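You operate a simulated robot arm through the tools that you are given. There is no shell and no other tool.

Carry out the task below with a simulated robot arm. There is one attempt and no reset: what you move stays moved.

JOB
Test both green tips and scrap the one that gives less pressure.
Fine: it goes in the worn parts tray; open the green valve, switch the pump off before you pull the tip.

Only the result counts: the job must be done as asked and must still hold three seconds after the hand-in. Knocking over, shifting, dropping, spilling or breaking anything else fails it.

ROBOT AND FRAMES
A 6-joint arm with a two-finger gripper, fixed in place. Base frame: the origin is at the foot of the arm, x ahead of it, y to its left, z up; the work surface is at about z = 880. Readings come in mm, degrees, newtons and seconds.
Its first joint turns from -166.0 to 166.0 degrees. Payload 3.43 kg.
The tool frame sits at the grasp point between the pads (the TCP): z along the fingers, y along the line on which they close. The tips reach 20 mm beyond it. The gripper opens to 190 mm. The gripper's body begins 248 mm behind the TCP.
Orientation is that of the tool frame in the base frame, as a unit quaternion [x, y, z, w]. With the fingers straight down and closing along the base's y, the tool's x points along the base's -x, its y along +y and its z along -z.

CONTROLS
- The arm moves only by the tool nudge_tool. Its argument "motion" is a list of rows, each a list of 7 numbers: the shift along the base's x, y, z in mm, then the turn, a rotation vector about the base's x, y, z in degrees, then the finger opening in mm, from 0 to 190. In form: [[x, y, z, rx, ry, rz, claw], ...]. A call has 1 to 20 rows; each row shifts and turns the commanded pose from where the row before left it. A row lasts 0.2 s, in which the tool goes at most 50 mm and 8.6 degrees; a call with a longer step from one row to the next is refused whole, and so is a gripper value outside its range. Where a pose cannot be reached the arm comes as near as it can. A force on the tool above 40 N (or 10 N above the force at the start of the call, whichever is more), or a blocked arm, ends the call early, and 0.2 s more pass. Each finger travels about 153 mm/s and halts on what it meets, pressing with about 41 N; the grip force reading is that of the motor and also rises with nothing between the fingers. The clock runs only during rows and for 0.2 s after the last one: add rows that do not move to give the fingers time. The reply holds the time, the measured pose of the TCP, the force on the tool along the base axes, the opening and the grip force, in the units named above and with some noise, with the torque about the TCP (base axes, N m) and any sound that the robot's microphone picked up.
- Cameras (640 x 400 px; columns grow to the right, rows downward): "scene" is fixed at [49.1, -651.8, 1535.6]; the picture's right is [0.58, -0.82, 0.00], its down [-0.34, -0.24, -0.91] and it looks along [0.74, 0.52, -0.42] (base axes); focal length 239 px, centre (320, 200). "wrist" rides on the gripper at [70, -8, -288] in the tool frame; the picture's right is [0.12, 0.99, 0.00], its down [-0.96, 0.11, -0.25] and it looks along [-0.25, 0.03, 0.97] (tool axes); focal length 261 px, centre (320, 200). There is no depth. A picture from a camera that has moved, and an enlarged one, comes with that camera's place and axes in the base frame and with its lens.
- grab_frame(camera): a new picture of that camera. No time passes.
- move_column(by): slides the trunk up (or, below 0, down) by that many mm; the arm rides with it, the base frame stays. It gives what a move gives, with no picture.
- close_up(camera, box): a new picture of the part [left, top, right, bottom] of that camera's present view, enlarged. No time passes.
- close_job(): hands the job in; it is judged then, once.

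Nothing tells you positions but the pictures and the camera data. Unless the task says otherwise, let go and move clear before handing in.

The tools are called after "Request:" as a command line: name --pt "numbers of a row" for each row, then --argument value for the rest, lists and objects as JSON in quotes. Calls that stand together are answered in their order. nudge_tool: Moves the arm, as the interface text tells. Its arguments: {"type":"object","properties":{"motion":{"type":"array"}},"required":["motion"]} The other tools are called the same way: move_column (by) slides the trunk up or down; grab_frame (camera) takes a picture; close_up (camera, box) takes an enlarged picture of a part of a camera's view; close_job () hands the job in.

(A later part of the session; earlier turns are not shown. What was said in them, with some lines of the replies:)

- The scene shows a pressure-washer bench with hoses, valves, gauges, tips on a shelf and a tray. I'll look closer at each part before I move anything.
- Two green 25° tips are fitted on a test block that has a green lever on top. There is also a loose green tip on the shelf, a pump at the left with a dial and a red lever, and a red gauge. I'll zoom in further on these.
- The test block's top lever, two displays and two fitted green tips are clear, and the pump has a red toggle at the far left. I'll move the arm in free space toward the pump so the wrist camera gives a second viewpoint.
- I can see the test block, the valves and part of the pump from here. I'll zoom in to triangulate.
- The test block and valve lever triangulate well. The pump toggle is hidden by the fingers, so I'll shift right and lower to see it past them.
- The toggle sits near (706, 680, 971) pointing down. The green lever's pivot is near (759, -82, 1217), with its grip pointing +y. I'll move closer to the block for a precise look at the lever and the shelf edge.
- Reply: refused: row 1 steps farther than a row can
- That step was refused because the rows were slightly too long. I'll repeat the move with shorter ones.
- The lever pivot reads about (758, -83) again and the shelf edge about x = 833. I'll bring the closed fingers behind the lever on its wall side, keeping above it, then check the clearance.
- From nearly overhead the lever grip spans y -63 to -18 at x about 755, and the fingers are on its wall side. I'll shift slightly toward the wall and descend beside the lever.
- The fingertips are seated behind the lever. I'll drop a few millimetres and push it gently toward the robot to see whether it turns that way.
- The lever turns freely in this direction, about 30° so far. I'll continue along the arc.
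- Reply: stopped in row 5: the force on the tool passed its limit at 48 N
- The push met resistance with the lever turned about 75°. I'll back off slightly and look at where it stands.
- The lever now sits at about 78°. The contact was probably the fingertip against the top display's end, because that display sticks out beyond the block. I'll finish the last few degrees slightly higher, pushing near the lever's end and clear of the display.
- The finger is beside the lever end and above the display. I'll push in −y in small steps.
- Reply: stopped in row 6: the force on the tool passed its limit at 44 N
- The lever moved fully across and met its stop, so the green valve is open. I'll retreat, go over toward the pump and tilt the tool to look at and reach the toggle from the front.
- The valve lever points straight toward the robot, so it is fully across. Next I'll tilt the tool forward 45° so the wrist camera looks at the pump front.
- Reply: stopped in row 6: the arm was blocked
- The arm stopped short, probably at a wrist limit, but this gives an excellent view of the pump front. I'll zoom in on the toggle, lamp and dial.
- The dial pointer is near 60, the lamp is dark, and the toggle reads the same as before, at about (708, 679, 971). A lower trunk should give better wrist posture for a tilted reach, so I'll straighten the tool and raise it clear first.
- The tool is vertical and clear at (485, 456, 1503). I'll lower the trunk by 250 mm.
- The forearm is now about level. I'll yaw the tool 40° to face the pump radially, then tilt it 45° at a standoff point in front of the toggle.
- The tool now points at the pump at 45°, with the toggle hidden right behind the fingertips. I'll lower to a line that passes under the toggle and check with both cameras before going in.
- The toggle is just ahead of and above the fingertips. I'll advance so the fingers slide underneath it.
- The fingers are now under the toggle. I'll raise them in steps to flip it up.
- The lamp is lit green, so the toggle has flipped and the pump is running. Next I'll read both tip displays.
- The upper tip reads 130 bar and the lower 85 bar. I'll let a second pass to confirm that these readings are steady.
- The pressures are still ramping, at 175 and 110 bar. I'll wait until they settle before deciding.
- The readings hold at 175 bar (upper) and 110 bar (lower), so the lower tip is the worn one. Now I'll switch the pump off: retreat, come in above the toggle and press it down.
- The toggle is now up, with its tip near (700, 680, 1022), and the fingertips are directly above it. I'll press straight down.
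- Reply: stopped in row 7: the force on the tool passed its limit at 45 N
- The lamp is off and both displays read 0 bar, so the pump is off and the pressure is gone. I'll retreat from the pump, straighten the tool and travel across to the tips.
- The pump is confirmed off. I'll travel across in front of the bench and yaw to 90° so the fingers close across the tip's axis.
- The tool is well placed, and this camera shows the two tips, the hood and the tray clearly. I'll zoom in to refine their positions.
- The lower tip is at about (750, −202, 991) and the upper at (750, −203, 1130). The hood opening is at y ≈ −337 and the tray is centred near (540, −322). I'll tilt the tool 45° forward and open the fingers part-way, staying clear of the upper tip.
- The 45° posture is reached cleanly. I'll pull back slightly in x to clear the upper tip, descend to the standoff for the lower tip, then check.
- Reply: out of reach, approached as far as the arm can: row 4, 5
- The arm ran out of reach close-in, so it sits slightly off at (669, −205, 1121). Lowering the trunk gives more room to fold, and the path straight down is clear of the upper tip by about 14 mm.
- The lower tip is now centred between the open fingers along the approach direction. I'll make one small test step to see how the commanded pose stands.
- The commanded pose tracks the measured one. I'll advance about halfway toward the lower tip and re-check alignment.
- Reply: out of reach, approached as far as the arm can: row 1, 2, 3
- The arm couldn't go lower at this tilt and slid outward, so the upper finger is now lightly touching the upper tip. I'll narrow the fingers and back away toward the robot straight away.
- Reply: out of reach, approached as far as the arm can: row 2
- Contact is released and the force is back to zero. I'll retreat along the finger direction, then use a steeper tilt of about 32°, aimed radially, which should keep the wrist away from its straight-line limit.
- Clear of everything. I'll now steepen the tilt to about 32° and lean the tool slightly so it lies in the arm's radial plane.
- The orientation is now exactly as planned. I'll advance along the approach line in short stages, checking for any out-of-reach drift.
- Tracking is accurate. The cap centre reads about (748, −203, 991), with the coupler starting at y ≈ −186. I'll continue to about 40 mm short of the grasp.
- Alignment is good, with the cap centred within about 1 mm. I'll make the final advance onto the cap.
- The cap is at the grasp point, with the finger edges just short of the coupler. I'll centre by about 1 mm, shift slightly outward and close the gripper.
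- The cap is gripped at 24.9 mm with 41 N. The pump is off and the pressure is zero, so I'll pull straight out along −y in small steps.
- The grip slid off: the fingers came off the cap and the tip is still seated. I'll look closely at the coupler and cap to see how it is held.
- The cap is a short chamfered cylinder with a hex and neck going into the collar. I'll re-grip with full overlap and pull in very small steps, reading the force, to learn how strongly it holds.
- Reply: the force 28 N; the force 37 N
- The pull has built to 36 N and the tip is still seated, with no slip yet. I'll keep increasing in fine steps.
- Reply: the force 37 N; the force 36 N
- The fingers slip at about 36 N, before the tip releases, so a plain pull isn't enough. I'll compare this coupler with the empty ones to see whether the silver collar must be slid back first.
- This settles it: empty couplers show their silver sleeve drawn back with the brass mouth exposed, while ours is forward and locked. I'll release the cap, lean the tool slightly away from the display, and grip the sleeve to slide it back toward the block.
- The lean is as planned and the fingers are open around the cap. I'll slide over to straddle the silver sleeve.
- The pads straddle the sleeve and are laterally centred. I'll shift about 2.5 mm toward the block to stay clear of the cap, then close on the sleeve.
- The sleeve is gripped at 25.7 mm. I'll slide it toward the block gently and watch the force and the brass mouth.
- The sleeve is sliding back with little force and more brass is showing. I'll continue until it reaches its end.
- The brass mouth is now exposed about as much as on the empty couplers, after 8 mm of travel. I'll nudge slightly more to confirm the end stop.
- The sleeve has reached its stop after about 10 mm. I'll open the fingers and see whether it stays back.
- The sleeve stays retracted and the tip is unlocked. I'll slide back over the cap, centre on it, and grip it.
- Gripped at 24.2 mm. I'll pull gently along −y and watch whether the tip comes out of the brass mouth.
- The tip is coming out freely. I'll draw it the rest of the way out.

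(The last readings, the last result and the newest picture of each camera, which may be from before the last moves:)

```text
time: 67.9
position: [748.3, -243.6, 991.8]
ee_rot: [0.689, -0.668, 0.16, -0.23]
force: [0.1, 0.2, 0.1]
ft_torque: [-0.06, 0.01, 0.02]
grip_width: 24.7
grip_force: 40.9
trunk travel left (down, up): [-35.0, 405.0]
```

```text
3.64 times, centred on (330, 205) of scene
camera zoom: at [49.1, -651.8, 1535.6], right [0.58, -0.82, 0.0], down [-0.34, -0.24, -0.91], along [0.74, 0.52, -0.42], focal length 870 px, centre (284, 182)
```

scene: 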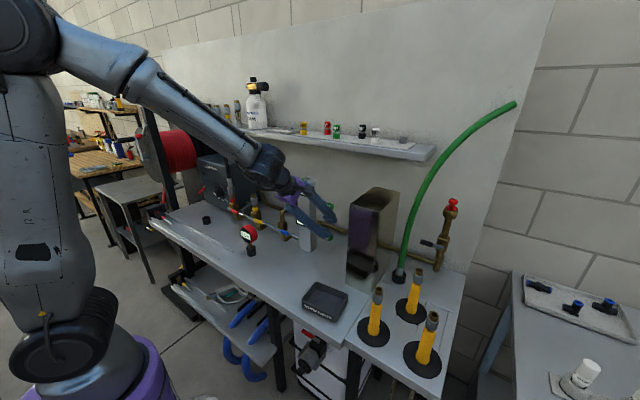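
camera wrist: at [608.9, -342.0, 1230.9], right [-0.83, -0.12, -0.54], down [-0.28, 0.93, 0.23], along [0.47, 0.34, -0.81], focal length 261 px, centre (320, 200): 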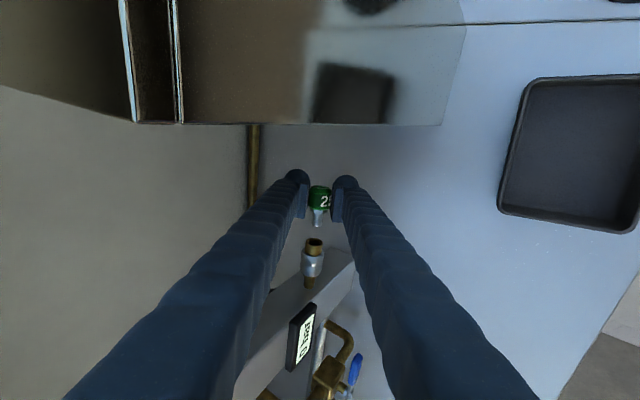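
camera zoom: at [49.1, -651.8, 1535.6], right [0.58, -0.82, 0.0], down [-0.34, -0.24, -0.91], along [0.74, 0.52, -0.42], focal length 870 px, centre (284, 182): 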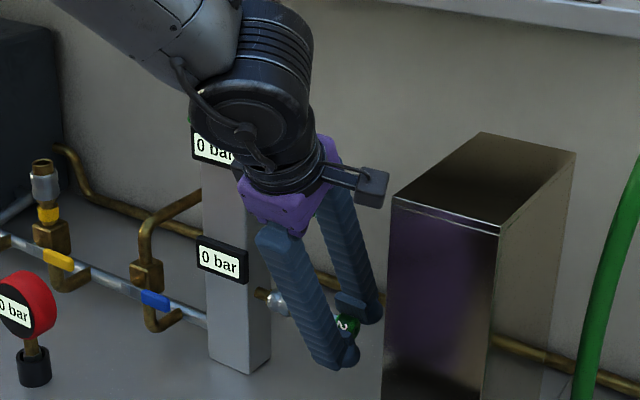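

The worn lower tip is free of its coupler and held firmly. I'll back away toward the robot, clear of the upper tip and the hood, and straighten the tool.

Request:
nudge_tool --pt "0 -5 0 0 0 0 0" --pt "-16 -4 26 0 0 0 0" --pt "-21 -4 34 0 0 0 0" --pt "-21 -4 34 0 0 0 0" --pt "-21 -4 34 0 0 0 0" --pt "-15 0 20 0 8 0 0" --pt "-15 0 20 0 8 0 0" --pt "-15 0 10 0 8 0 0" --pt "-15 0 10 0 8 0 0" --pt "0 0 0 -5.9 0 0 0" --pt "0 0 0 0 0 0 0"

Request:
grab_frame --camera "wrist"

Request:
grab_frame --camera "scene"

```text
time: 70.3
position: [610.3, -263.7, 1181.0]
ee_rot: [0.708, -0.706, 0.001, 0.0]
force: [-0.9, 0.5, 0.2]
ft_torque: [-0.18, -0.05, 0.01]
grip_width: 24.7
grip_force: 40.9
trunk travel left (down, up): [-35.0, 405.0]
```

```text
taken
camera wrist: at [619.0, -331.4, 1467.5], right [-0.99, -0.12, 0.0], down [-0.12, 0.96, 0.24], along [-0.03, 0.24, -0.97], focal length 261 px, centre (320, 200)
```

wrist: 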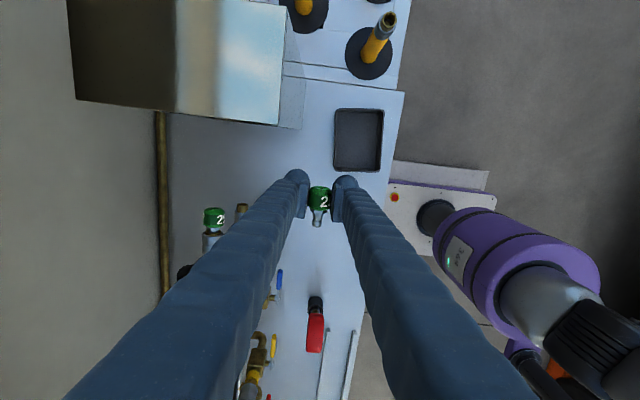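

```text
taken
```

scene: 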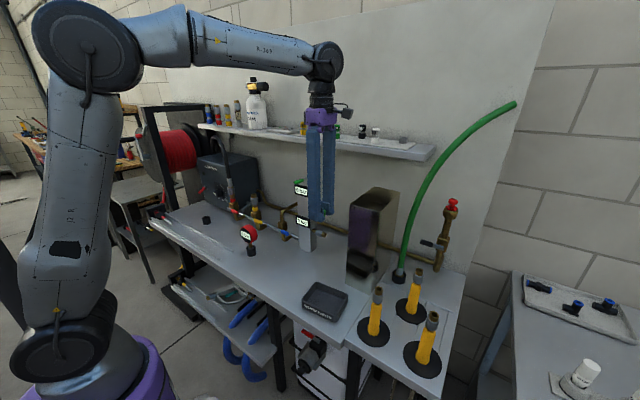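

The tool is vertical with the tip secure. I'll measure the tray precisely from here.

Request:
close_up --camera "wrist" --box '[310, 90, 410, 190]'

Request:
close_up --camera "wrist" --box '[280, 160, 360, 240]'

Request:
close_up --camera "scene" --box '[290, 270, 360, 330]'

```text
4.00 times, centred on (360, 140) of wrist
camera zoom: at [619.0, -331.4, 1467.5], right [-0.99, -0.12, 0.0], down [-0.12, 0.96, 0.24], along [-0.03, 0.24, -0.97], focal length 1043 px, centre (160, 440)
```

zoom: 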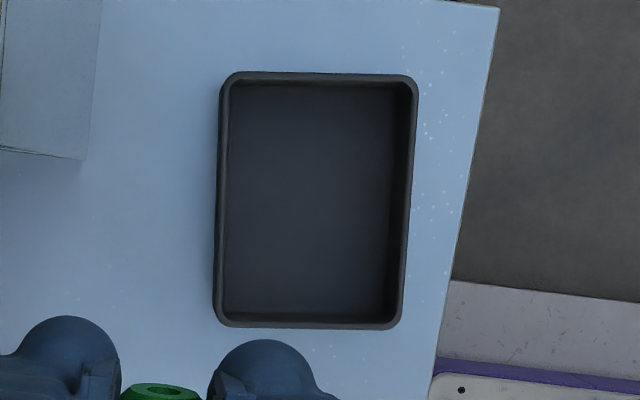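

```text
5.00 times, centred on (320, 200) of wrist
camera zoom: at [619.0, -331.4, 1467.5], right [-0.99, -0.12, 0.0], down [-0.12, 0.96, 0.24], along [-0.03, 0.24, -0.97], focal length 1303 px, centre (320, 200)
```

zoom: 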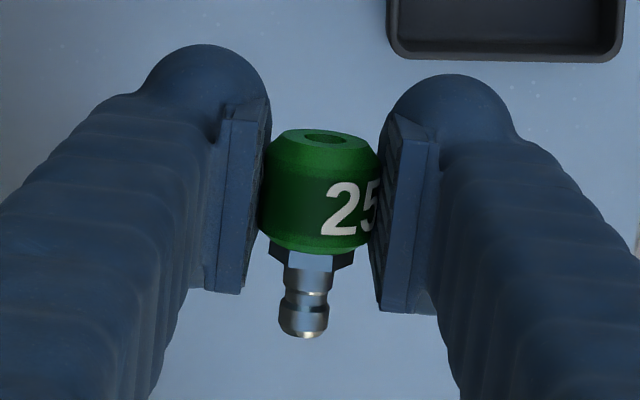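

```text
6.67 times, centred on (325, 300) of scene
camera zoom: at [49.1, -651.8, 1535.6], right [0.58, -0.82, 0.0], down [-0.34, -0.24, -0.91], along [0.74, 0.52, -0.42], focal length 1594 px, centre (287, -467)
```

zoom: 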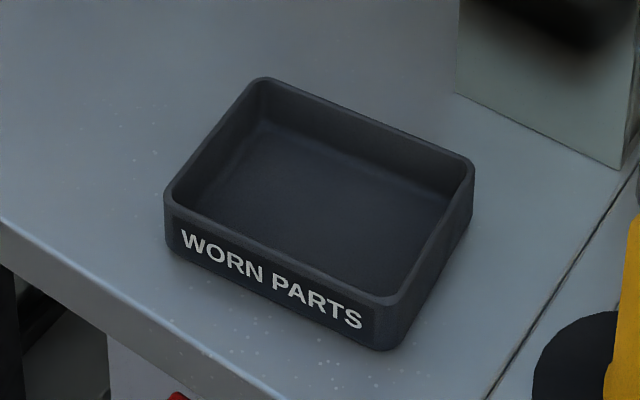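

The tray is centred at about (537, −323), rotated about 6°, with its rim near z = 910. I'll yaw the tool so the fingers open along the tray's long side and move above it.

Request:
nudge_tool --pt "-8.3 -6 -8 0 0 -8.4 0" --pt "-8.3 -6 -8 0 0 -8.4 0" --pt "-8.3 -6 -8 0 0 -8.4 0" --pt "-8.3 -6 -8 0 0 -8.4 0" --pt "-8.3 -6 -8 0 0 -8.4 0" --pt "-8.3 -6 -8 0 0 -8.4 0" --pt "-8.3 -6 -8 0 0 -8.4 0" --pt "-8.3 -6 -8 0 0 -8.4 0" --pt "-8.3 -6 -8 0 0 -8.4 0" --pt "-8.3 -6 -8 0 0 -8.4 0" --pt "0 0 0 0 0 0 0"

Request:
grab_frame --camera "wrist"

Request:
grab_frame --camera "scene"

```text
time: 72.7
position: [526.5, -323.2, 1098.7]
ee_rot: [-0.052, 0.999, 0.0, -0.001]
force: [0.0, 0.7, -0.4]
ft_torque: [0.01, 0.0, 0.04]
grip_width: 25.0
grip_force: 41.3
trunk travel left (down, up): [-35.0, 405.0]
```

```text
taken
camera wrist: at [458.2, -337.8, 1385.4], right [-0.22, 0.98, 0.0], down [0.95, 0.22, 0.25], along [0.24, 0.05, -0.97], focal length 261 px, centre (320, 200)
```

wrist: 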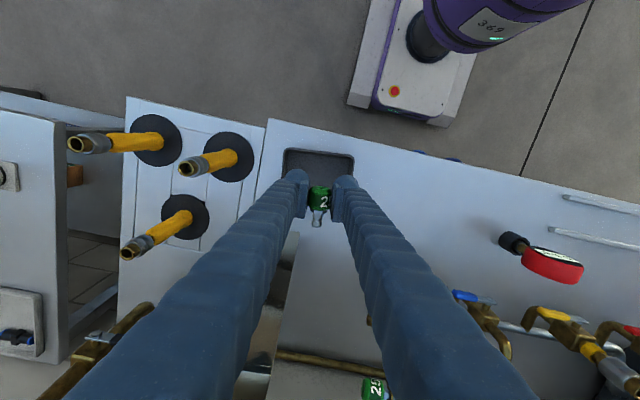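

```text
taken
```

scene: 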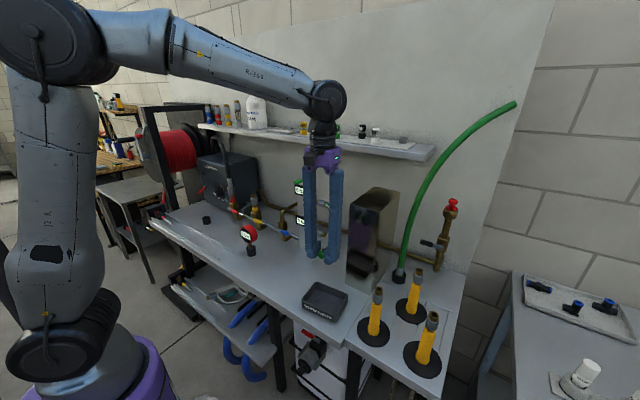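

The tip hangs over the tray, aligned. I'll descend most of the way, then check from the scene camera.

Request:
nudge_tool --pt "0 0 -40 0 0 0 0" --pt "0 0 -40 0 0 0 0" --pt "0 0 -40 0 0 0 0" --pt "0 0 -20 0 0 0 0" --pt "0 0 0 0 0 0 0"

Request:
close_up --camera "wrist" --box '[240, 110, 400, 240]'

Request:
close_up --camera "scene" --box '[280, 230, 380, 330]'

```text
time: 73.9
position: [526.1, -323.6, 959.7]
ee_rot: [-0.052, 0.999, -0.002, -0.001]
force: [0.5, -0.1, -0.2]
ft_torque: [0.02, -0.01, 0.01]
grip_width: 24.6
grip_force: 40.9
trunk travel left (down, up): [-35.0, 405.0]
```

```text
3.08 times, centred on (320, 175) of wrist
camera zoom: at [457.8, -337.7, 1247.2], right [-0.22, 0.97, 0.0], down [0.94, 0.22, 0.25], along [0.24, 0.05, -0.97], focal length 802 px, centre (320, 277)
```

zoom: 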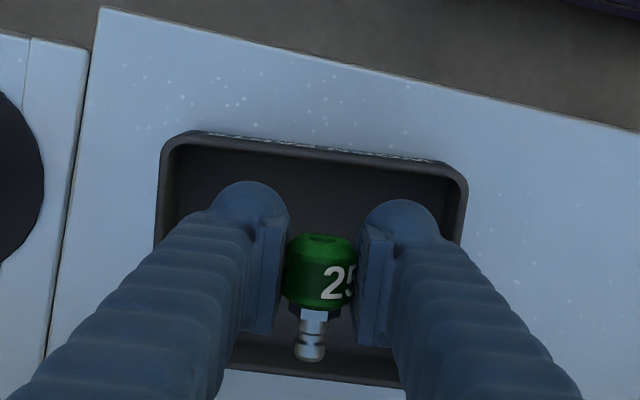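

```text
4.00 times, centred on (330, 280) of scene
camera zoom: at [49.1, -651.8, 1535.6], right [0.58, -0.82, 0.0], down [-0.34, -0.24, -0.91], along [0.74, 0.52, -0.42], focal length 957 px, centre (280, -120)
```

zoom: 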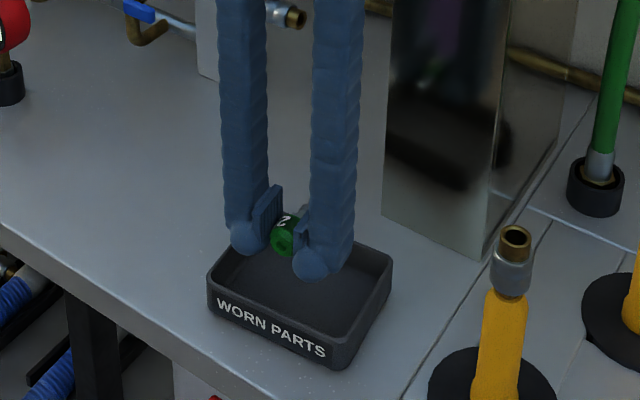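

The tip lines up inside the tray. I'll lower it to just above the tray floor.

Request:
nudge_tool --pt "0 0 -18 0 0 0 0" --pt "0 0 -15 0 0 0 0" --pt "0 0 -9 0 0 0 0" --pt "0 0 -6 0 0 0 0" --pt "0 0 0 0 0 0 0"

Request:
close_up --camera "wrist" --box '[240, 110, 400, 240]'

Request:
close_up --camera "scene" --box '[280, 250, 380, 330]'

```text
time: 75.1
position: [527.6, -324.5, 911.7]
ee_rot: [-0.053, 0.999, -0.001, -0.001]
force: [-0.5, 0.2, -1.2]
ft_torque: [0.0, -0.01, -0.01]
grip_width: 24.7
grip_force: 40.2
trunk travel left (down, up): [-35.0, 405.0]
```

```text
3.08 times, centred on (320, 175) of wrist
camera zoom: at [458.9, -337.9, 1198.4], right [-0.22, 0.97, 0.0], down [0.94, 0.22, 0.25], along [0.24, 0.05, -0.97], focal length 802 px, centre (320, 277)
```

zoom: 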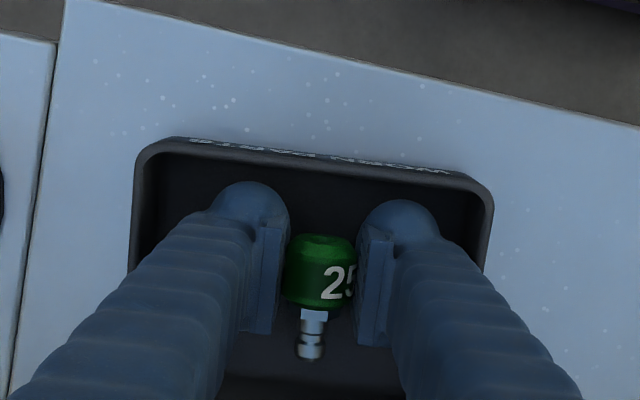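

```text
5.00 times, centred on (330, 290) of scene
camera zoom: at [49.1, -651.8, 1535.6], right [0.58, -0.82, 0.0], down [-0.34, -0.24, -0.91], along [0.74, 0.52, -0.42], focal length 1196 px, centre (270, -250)
```

zoom: 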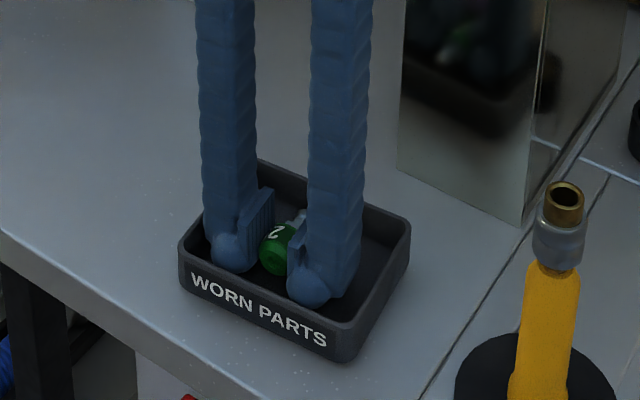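

The tip is well inside the tray with clearance on both sides. I'll ease down 3 mm more and open the fingers just enough to release it.

Request:
nudge_tool --pt "0 0 -3 0 0 0 0" --pt "0 0 0 0 0 0 28" --pt "0 0 0 0 0 0 32" --pt "0 0 0 0 0 0 36" --pt "0 0 0 0 0 0 36" --pt "0 0 0 0 0 0 36"

Request:
close_up --camera "wrist" --box '[240, 110, 400, 240]'

Request:
close_up --camera "scene" --box '[280, 250, 380, 330]'

```text
time: 76.5
position: [526.4, -322.5, 908.8]
ee_rot: [-0.053, 0.999, 0.0, -0.001]
force: [-0.5, -0.6, 0.5]
ft_torque: [0.01, -0.02, -0.01]
grip_width: 36.0
grip_force: 0.1
trunk travel left (down, up): [-35.0, 405.0]
```

```text
3.08 times, centred on (320, 175) of wrist
camera zoom: at [458.8, -338.1, 1195.2], right [-0.22, 0.97, 0.0], down [0.94, 0.22, 0.25], along [0.24, 0.05, -0.97], focal length 802 px, centre (320, 277)
```

zoom: 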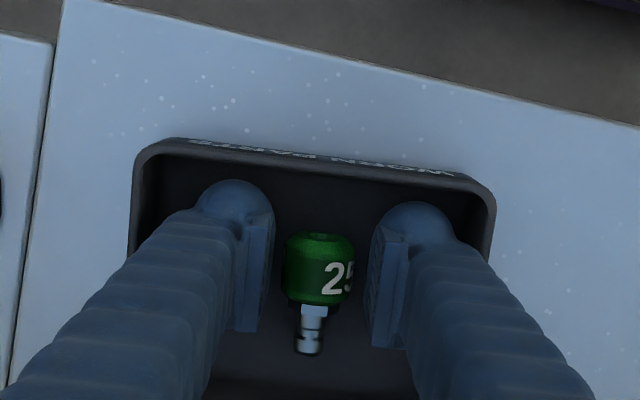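

```text
5.00 times, centred on (330, 290) of scene
camera zoom: at [49.1, -651.8, 1535.6], right [0.58, -0.82, 0.0], down [-0.34, -0.24, -0.91], along [0.74, 0.52, -0.42], focal length 1196 px, centre (270, -250)
```

zoom: 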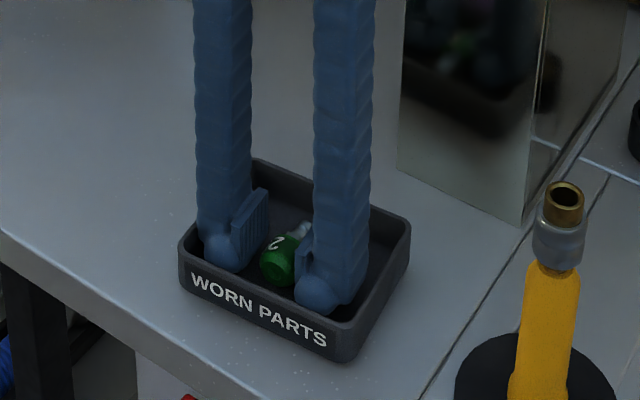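

The tip is released and resting in the tray. I'll lift straight up, clear of the tray, and check the whole scene.

Request:
nudge_tool --pt "0 0 10 0 0 0 36" --pt "0 0 25 0 0 0 36" --pt "0 0 40 0 0 0 36" --pt "0 0 45 0 0 0 36" --pt "0 0 45 0 0 0 36" --pt "0 0 45 0 0 0 36" --pt "0 30 30 0 0 0 36" --pt "0 40 20 0 0 0 36"

Request:
grab_frame --camera "scene"

Request:
close_up --camera "scene" --box '[290, 260, 370, 330]'

Request:
close_up --camera "scene" --box '[260, 160, 380, 260]'

Request:
close_up --camera "scene" --box '[160, 130, 280, 260]'

Request:
grab_frame --camera "wrist"

```text
time: 78.3
position: [526.6, -253.4, 1169.8]
ee_rot: [-0.054, 0.999, -0.001, -0.002]
force: [-1.2, -0.5, 0.4]
ft_torque: [0.06, -0.01, 0.03]
grip_width: 35.4
grip_force: 0.0
trunk travel left (down, up): [-35.0, 405.0]
```

```text
taken
```

scene: 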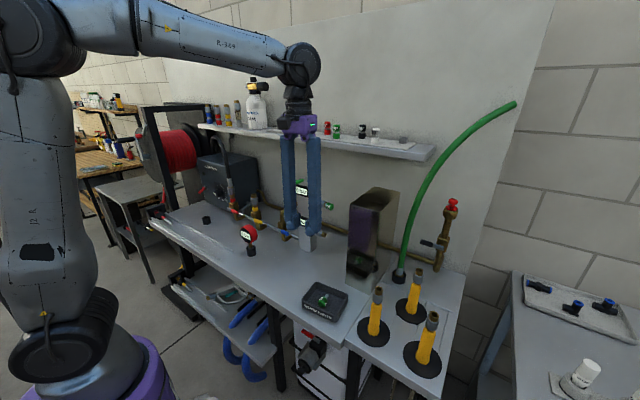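

```text
5.71 times, centred on (330, 295) of scene
camera zoom: at [49.1, -651.8, 1535.6], right [0.58, -0.82, 0.0], down [-0.34, -0.24, -0.91], along [0.74, 0.52, -0.42], focal length 1367 px, centre (263, -343)
```

zoom: 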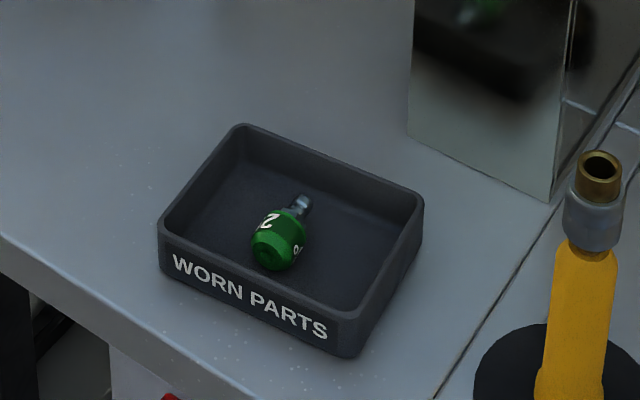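

```text
4.00 times, centred on (320, 210) of scene
camera zoom: at [49.1, -651.8, 1535.6], right [0.58, -0.82, 0.0], down [-0.34, -0.24, -0.91], along [0.74, 0.52, -0.42], focal length 957 px, centre (320, 160)
```

zoom: 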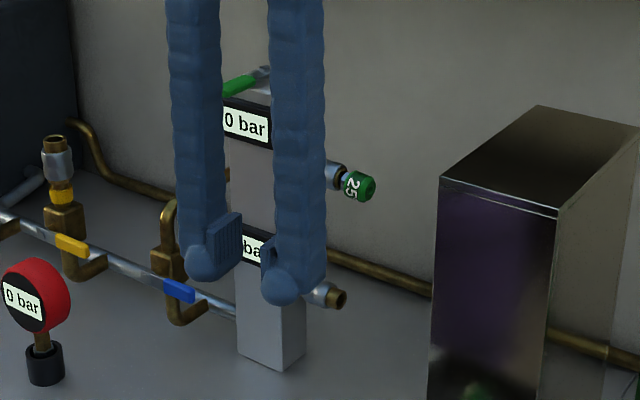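

```text
3.08 times, centred on (220, 195) of scene
camera zoom: at [49.1, -651.8, 1535.6], right [0.58, -0.82, 0.0], down [-0.34, -0.24, -0.91], along [0.74, 0.52, -0.42], focal length 736 px, centre (628, 215)
```

zoom: 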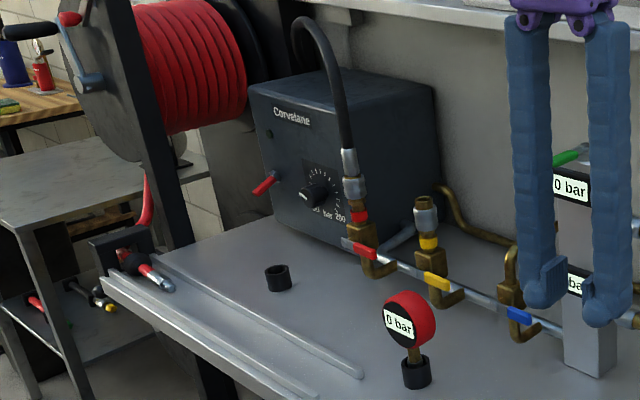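

```text
taken
camera wrist: at [457.7, -267.5, 1456.0], right [-0.22, 0.97, 0.0], down [0.94, 0.22, 0.25], along [0.24, 0.05, -0.97], focal length 261 px, centre (320, 200)
```

wrist: 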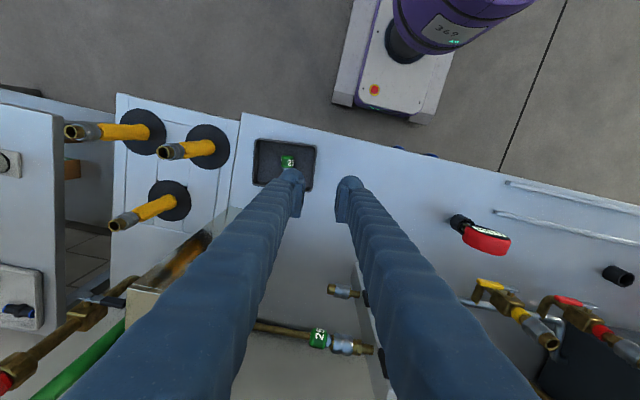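

The worn tip lies in the WORN PARTS tray, the upper tip is still fitted, and the pump is off with displays at 0 bar. I'll move farther clear and do one last check of the upper coupler.

Request:
nudge_tool --pt "-5 40 25 0 0 0 36" --pt "-5 45 15 0 0 0 36" --pt "-5 45 15 0 0 0 36" --pt "-5 45 15 0 0 0 36" --pt "-5 45 15 0 0 0 36" --pt "-5 45 15 0 0 0 36" --pt "0 0 0 0 0 0 36" --pt "0 0 0 0 0 0 36"

Request:
close_up --camera "scene" --box '[270, 165, 370, 255]'

Request:
close_up --camera "scene" --box '[290, 260, 370, 330]'

Request:
grab_frame --camera "scene"

```text
time: 80.1
position: [496.7, 10.8, 1268.9]
ee_rot: [-0.053, 0.999, -0.001, -0.001]
force: [1.2, -0.2, -0.5]
ft_torque: [0.0, 0.02, -0.03]
grip_width: 35.8
grip_force: 0.1
trunk travel left (down, up): [-35.0, 405.0]
```

```text
4.44 times, centred on (320, 210) of scene
camera zoom: at [49.1, -651.8, 1535.6], right [0.58, -0.82, 0.0], down [-0.34, -0.24, -0.91], along [0.74, 0.52, -0.42], focal length 1063 px, centre (320, 156)
```

zoom: 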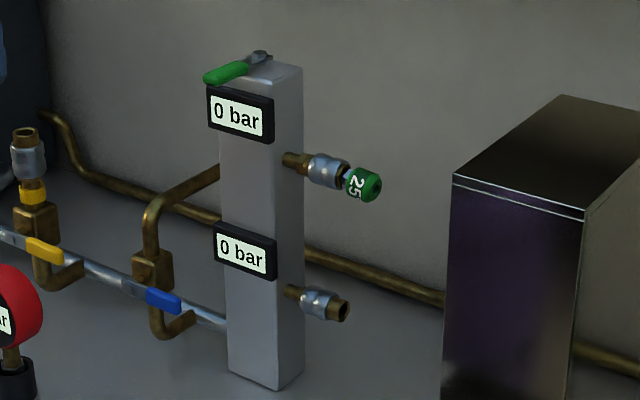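

```text
5.71 times, centred on (330, 295) of scene
camera zoom: at [49.1, -651.8, 1535.6], right [0.58, -0.82, 0.0], down [-0.34, -0.24, -0.91], along [0.74, 0.52, -0.42], focal length 1367 px, centre (263, -343)
```

zoom: 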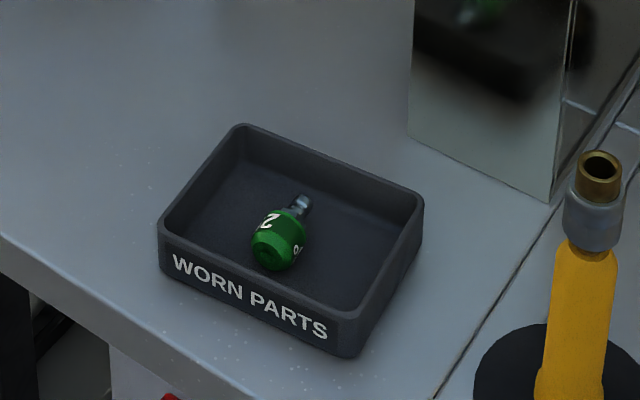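

```text
taken
```

scene: 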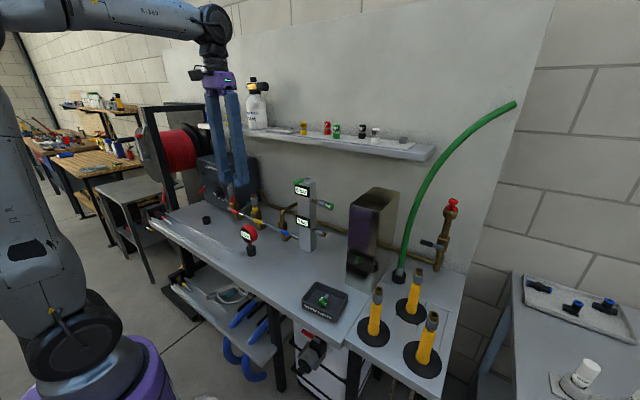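

The worn lower tip (110 bar against 175 bar for the upper) rests in the worn parts tray. The upper tip is still fitted, the green valve is open, the pump is off, both displays read 0 bar, and the arm is clear. I'm handing the job in.

Request:
close_job

```text
The job is handed in.
```

I tested both green tips on the block, and the lower one gave less pressure: **110 bar** against **175 bar** for the upper. The lower tip is now in the worn parts tray, and the job is handed in.

- **Valve and pump:** I opened the green valve before the test and left it open. I switched the pump off and both displays read 0 bar before I pulled the tip.
- **Pulling the tip:** A straight pull slipped off, because the coupler's silver sleeve locks the tip in. I slid the sleeve back and the tip came out freely. That sleeve is still drawn back, like the other empty couplers.
- **Contacts:** While I turned the green valve, a finger touched the end of the upper display. On my first approach to the lower tip, a finger lightly touched the upper tip. In the last pictures the upper tip was still fitted and both displays looked unchanged.
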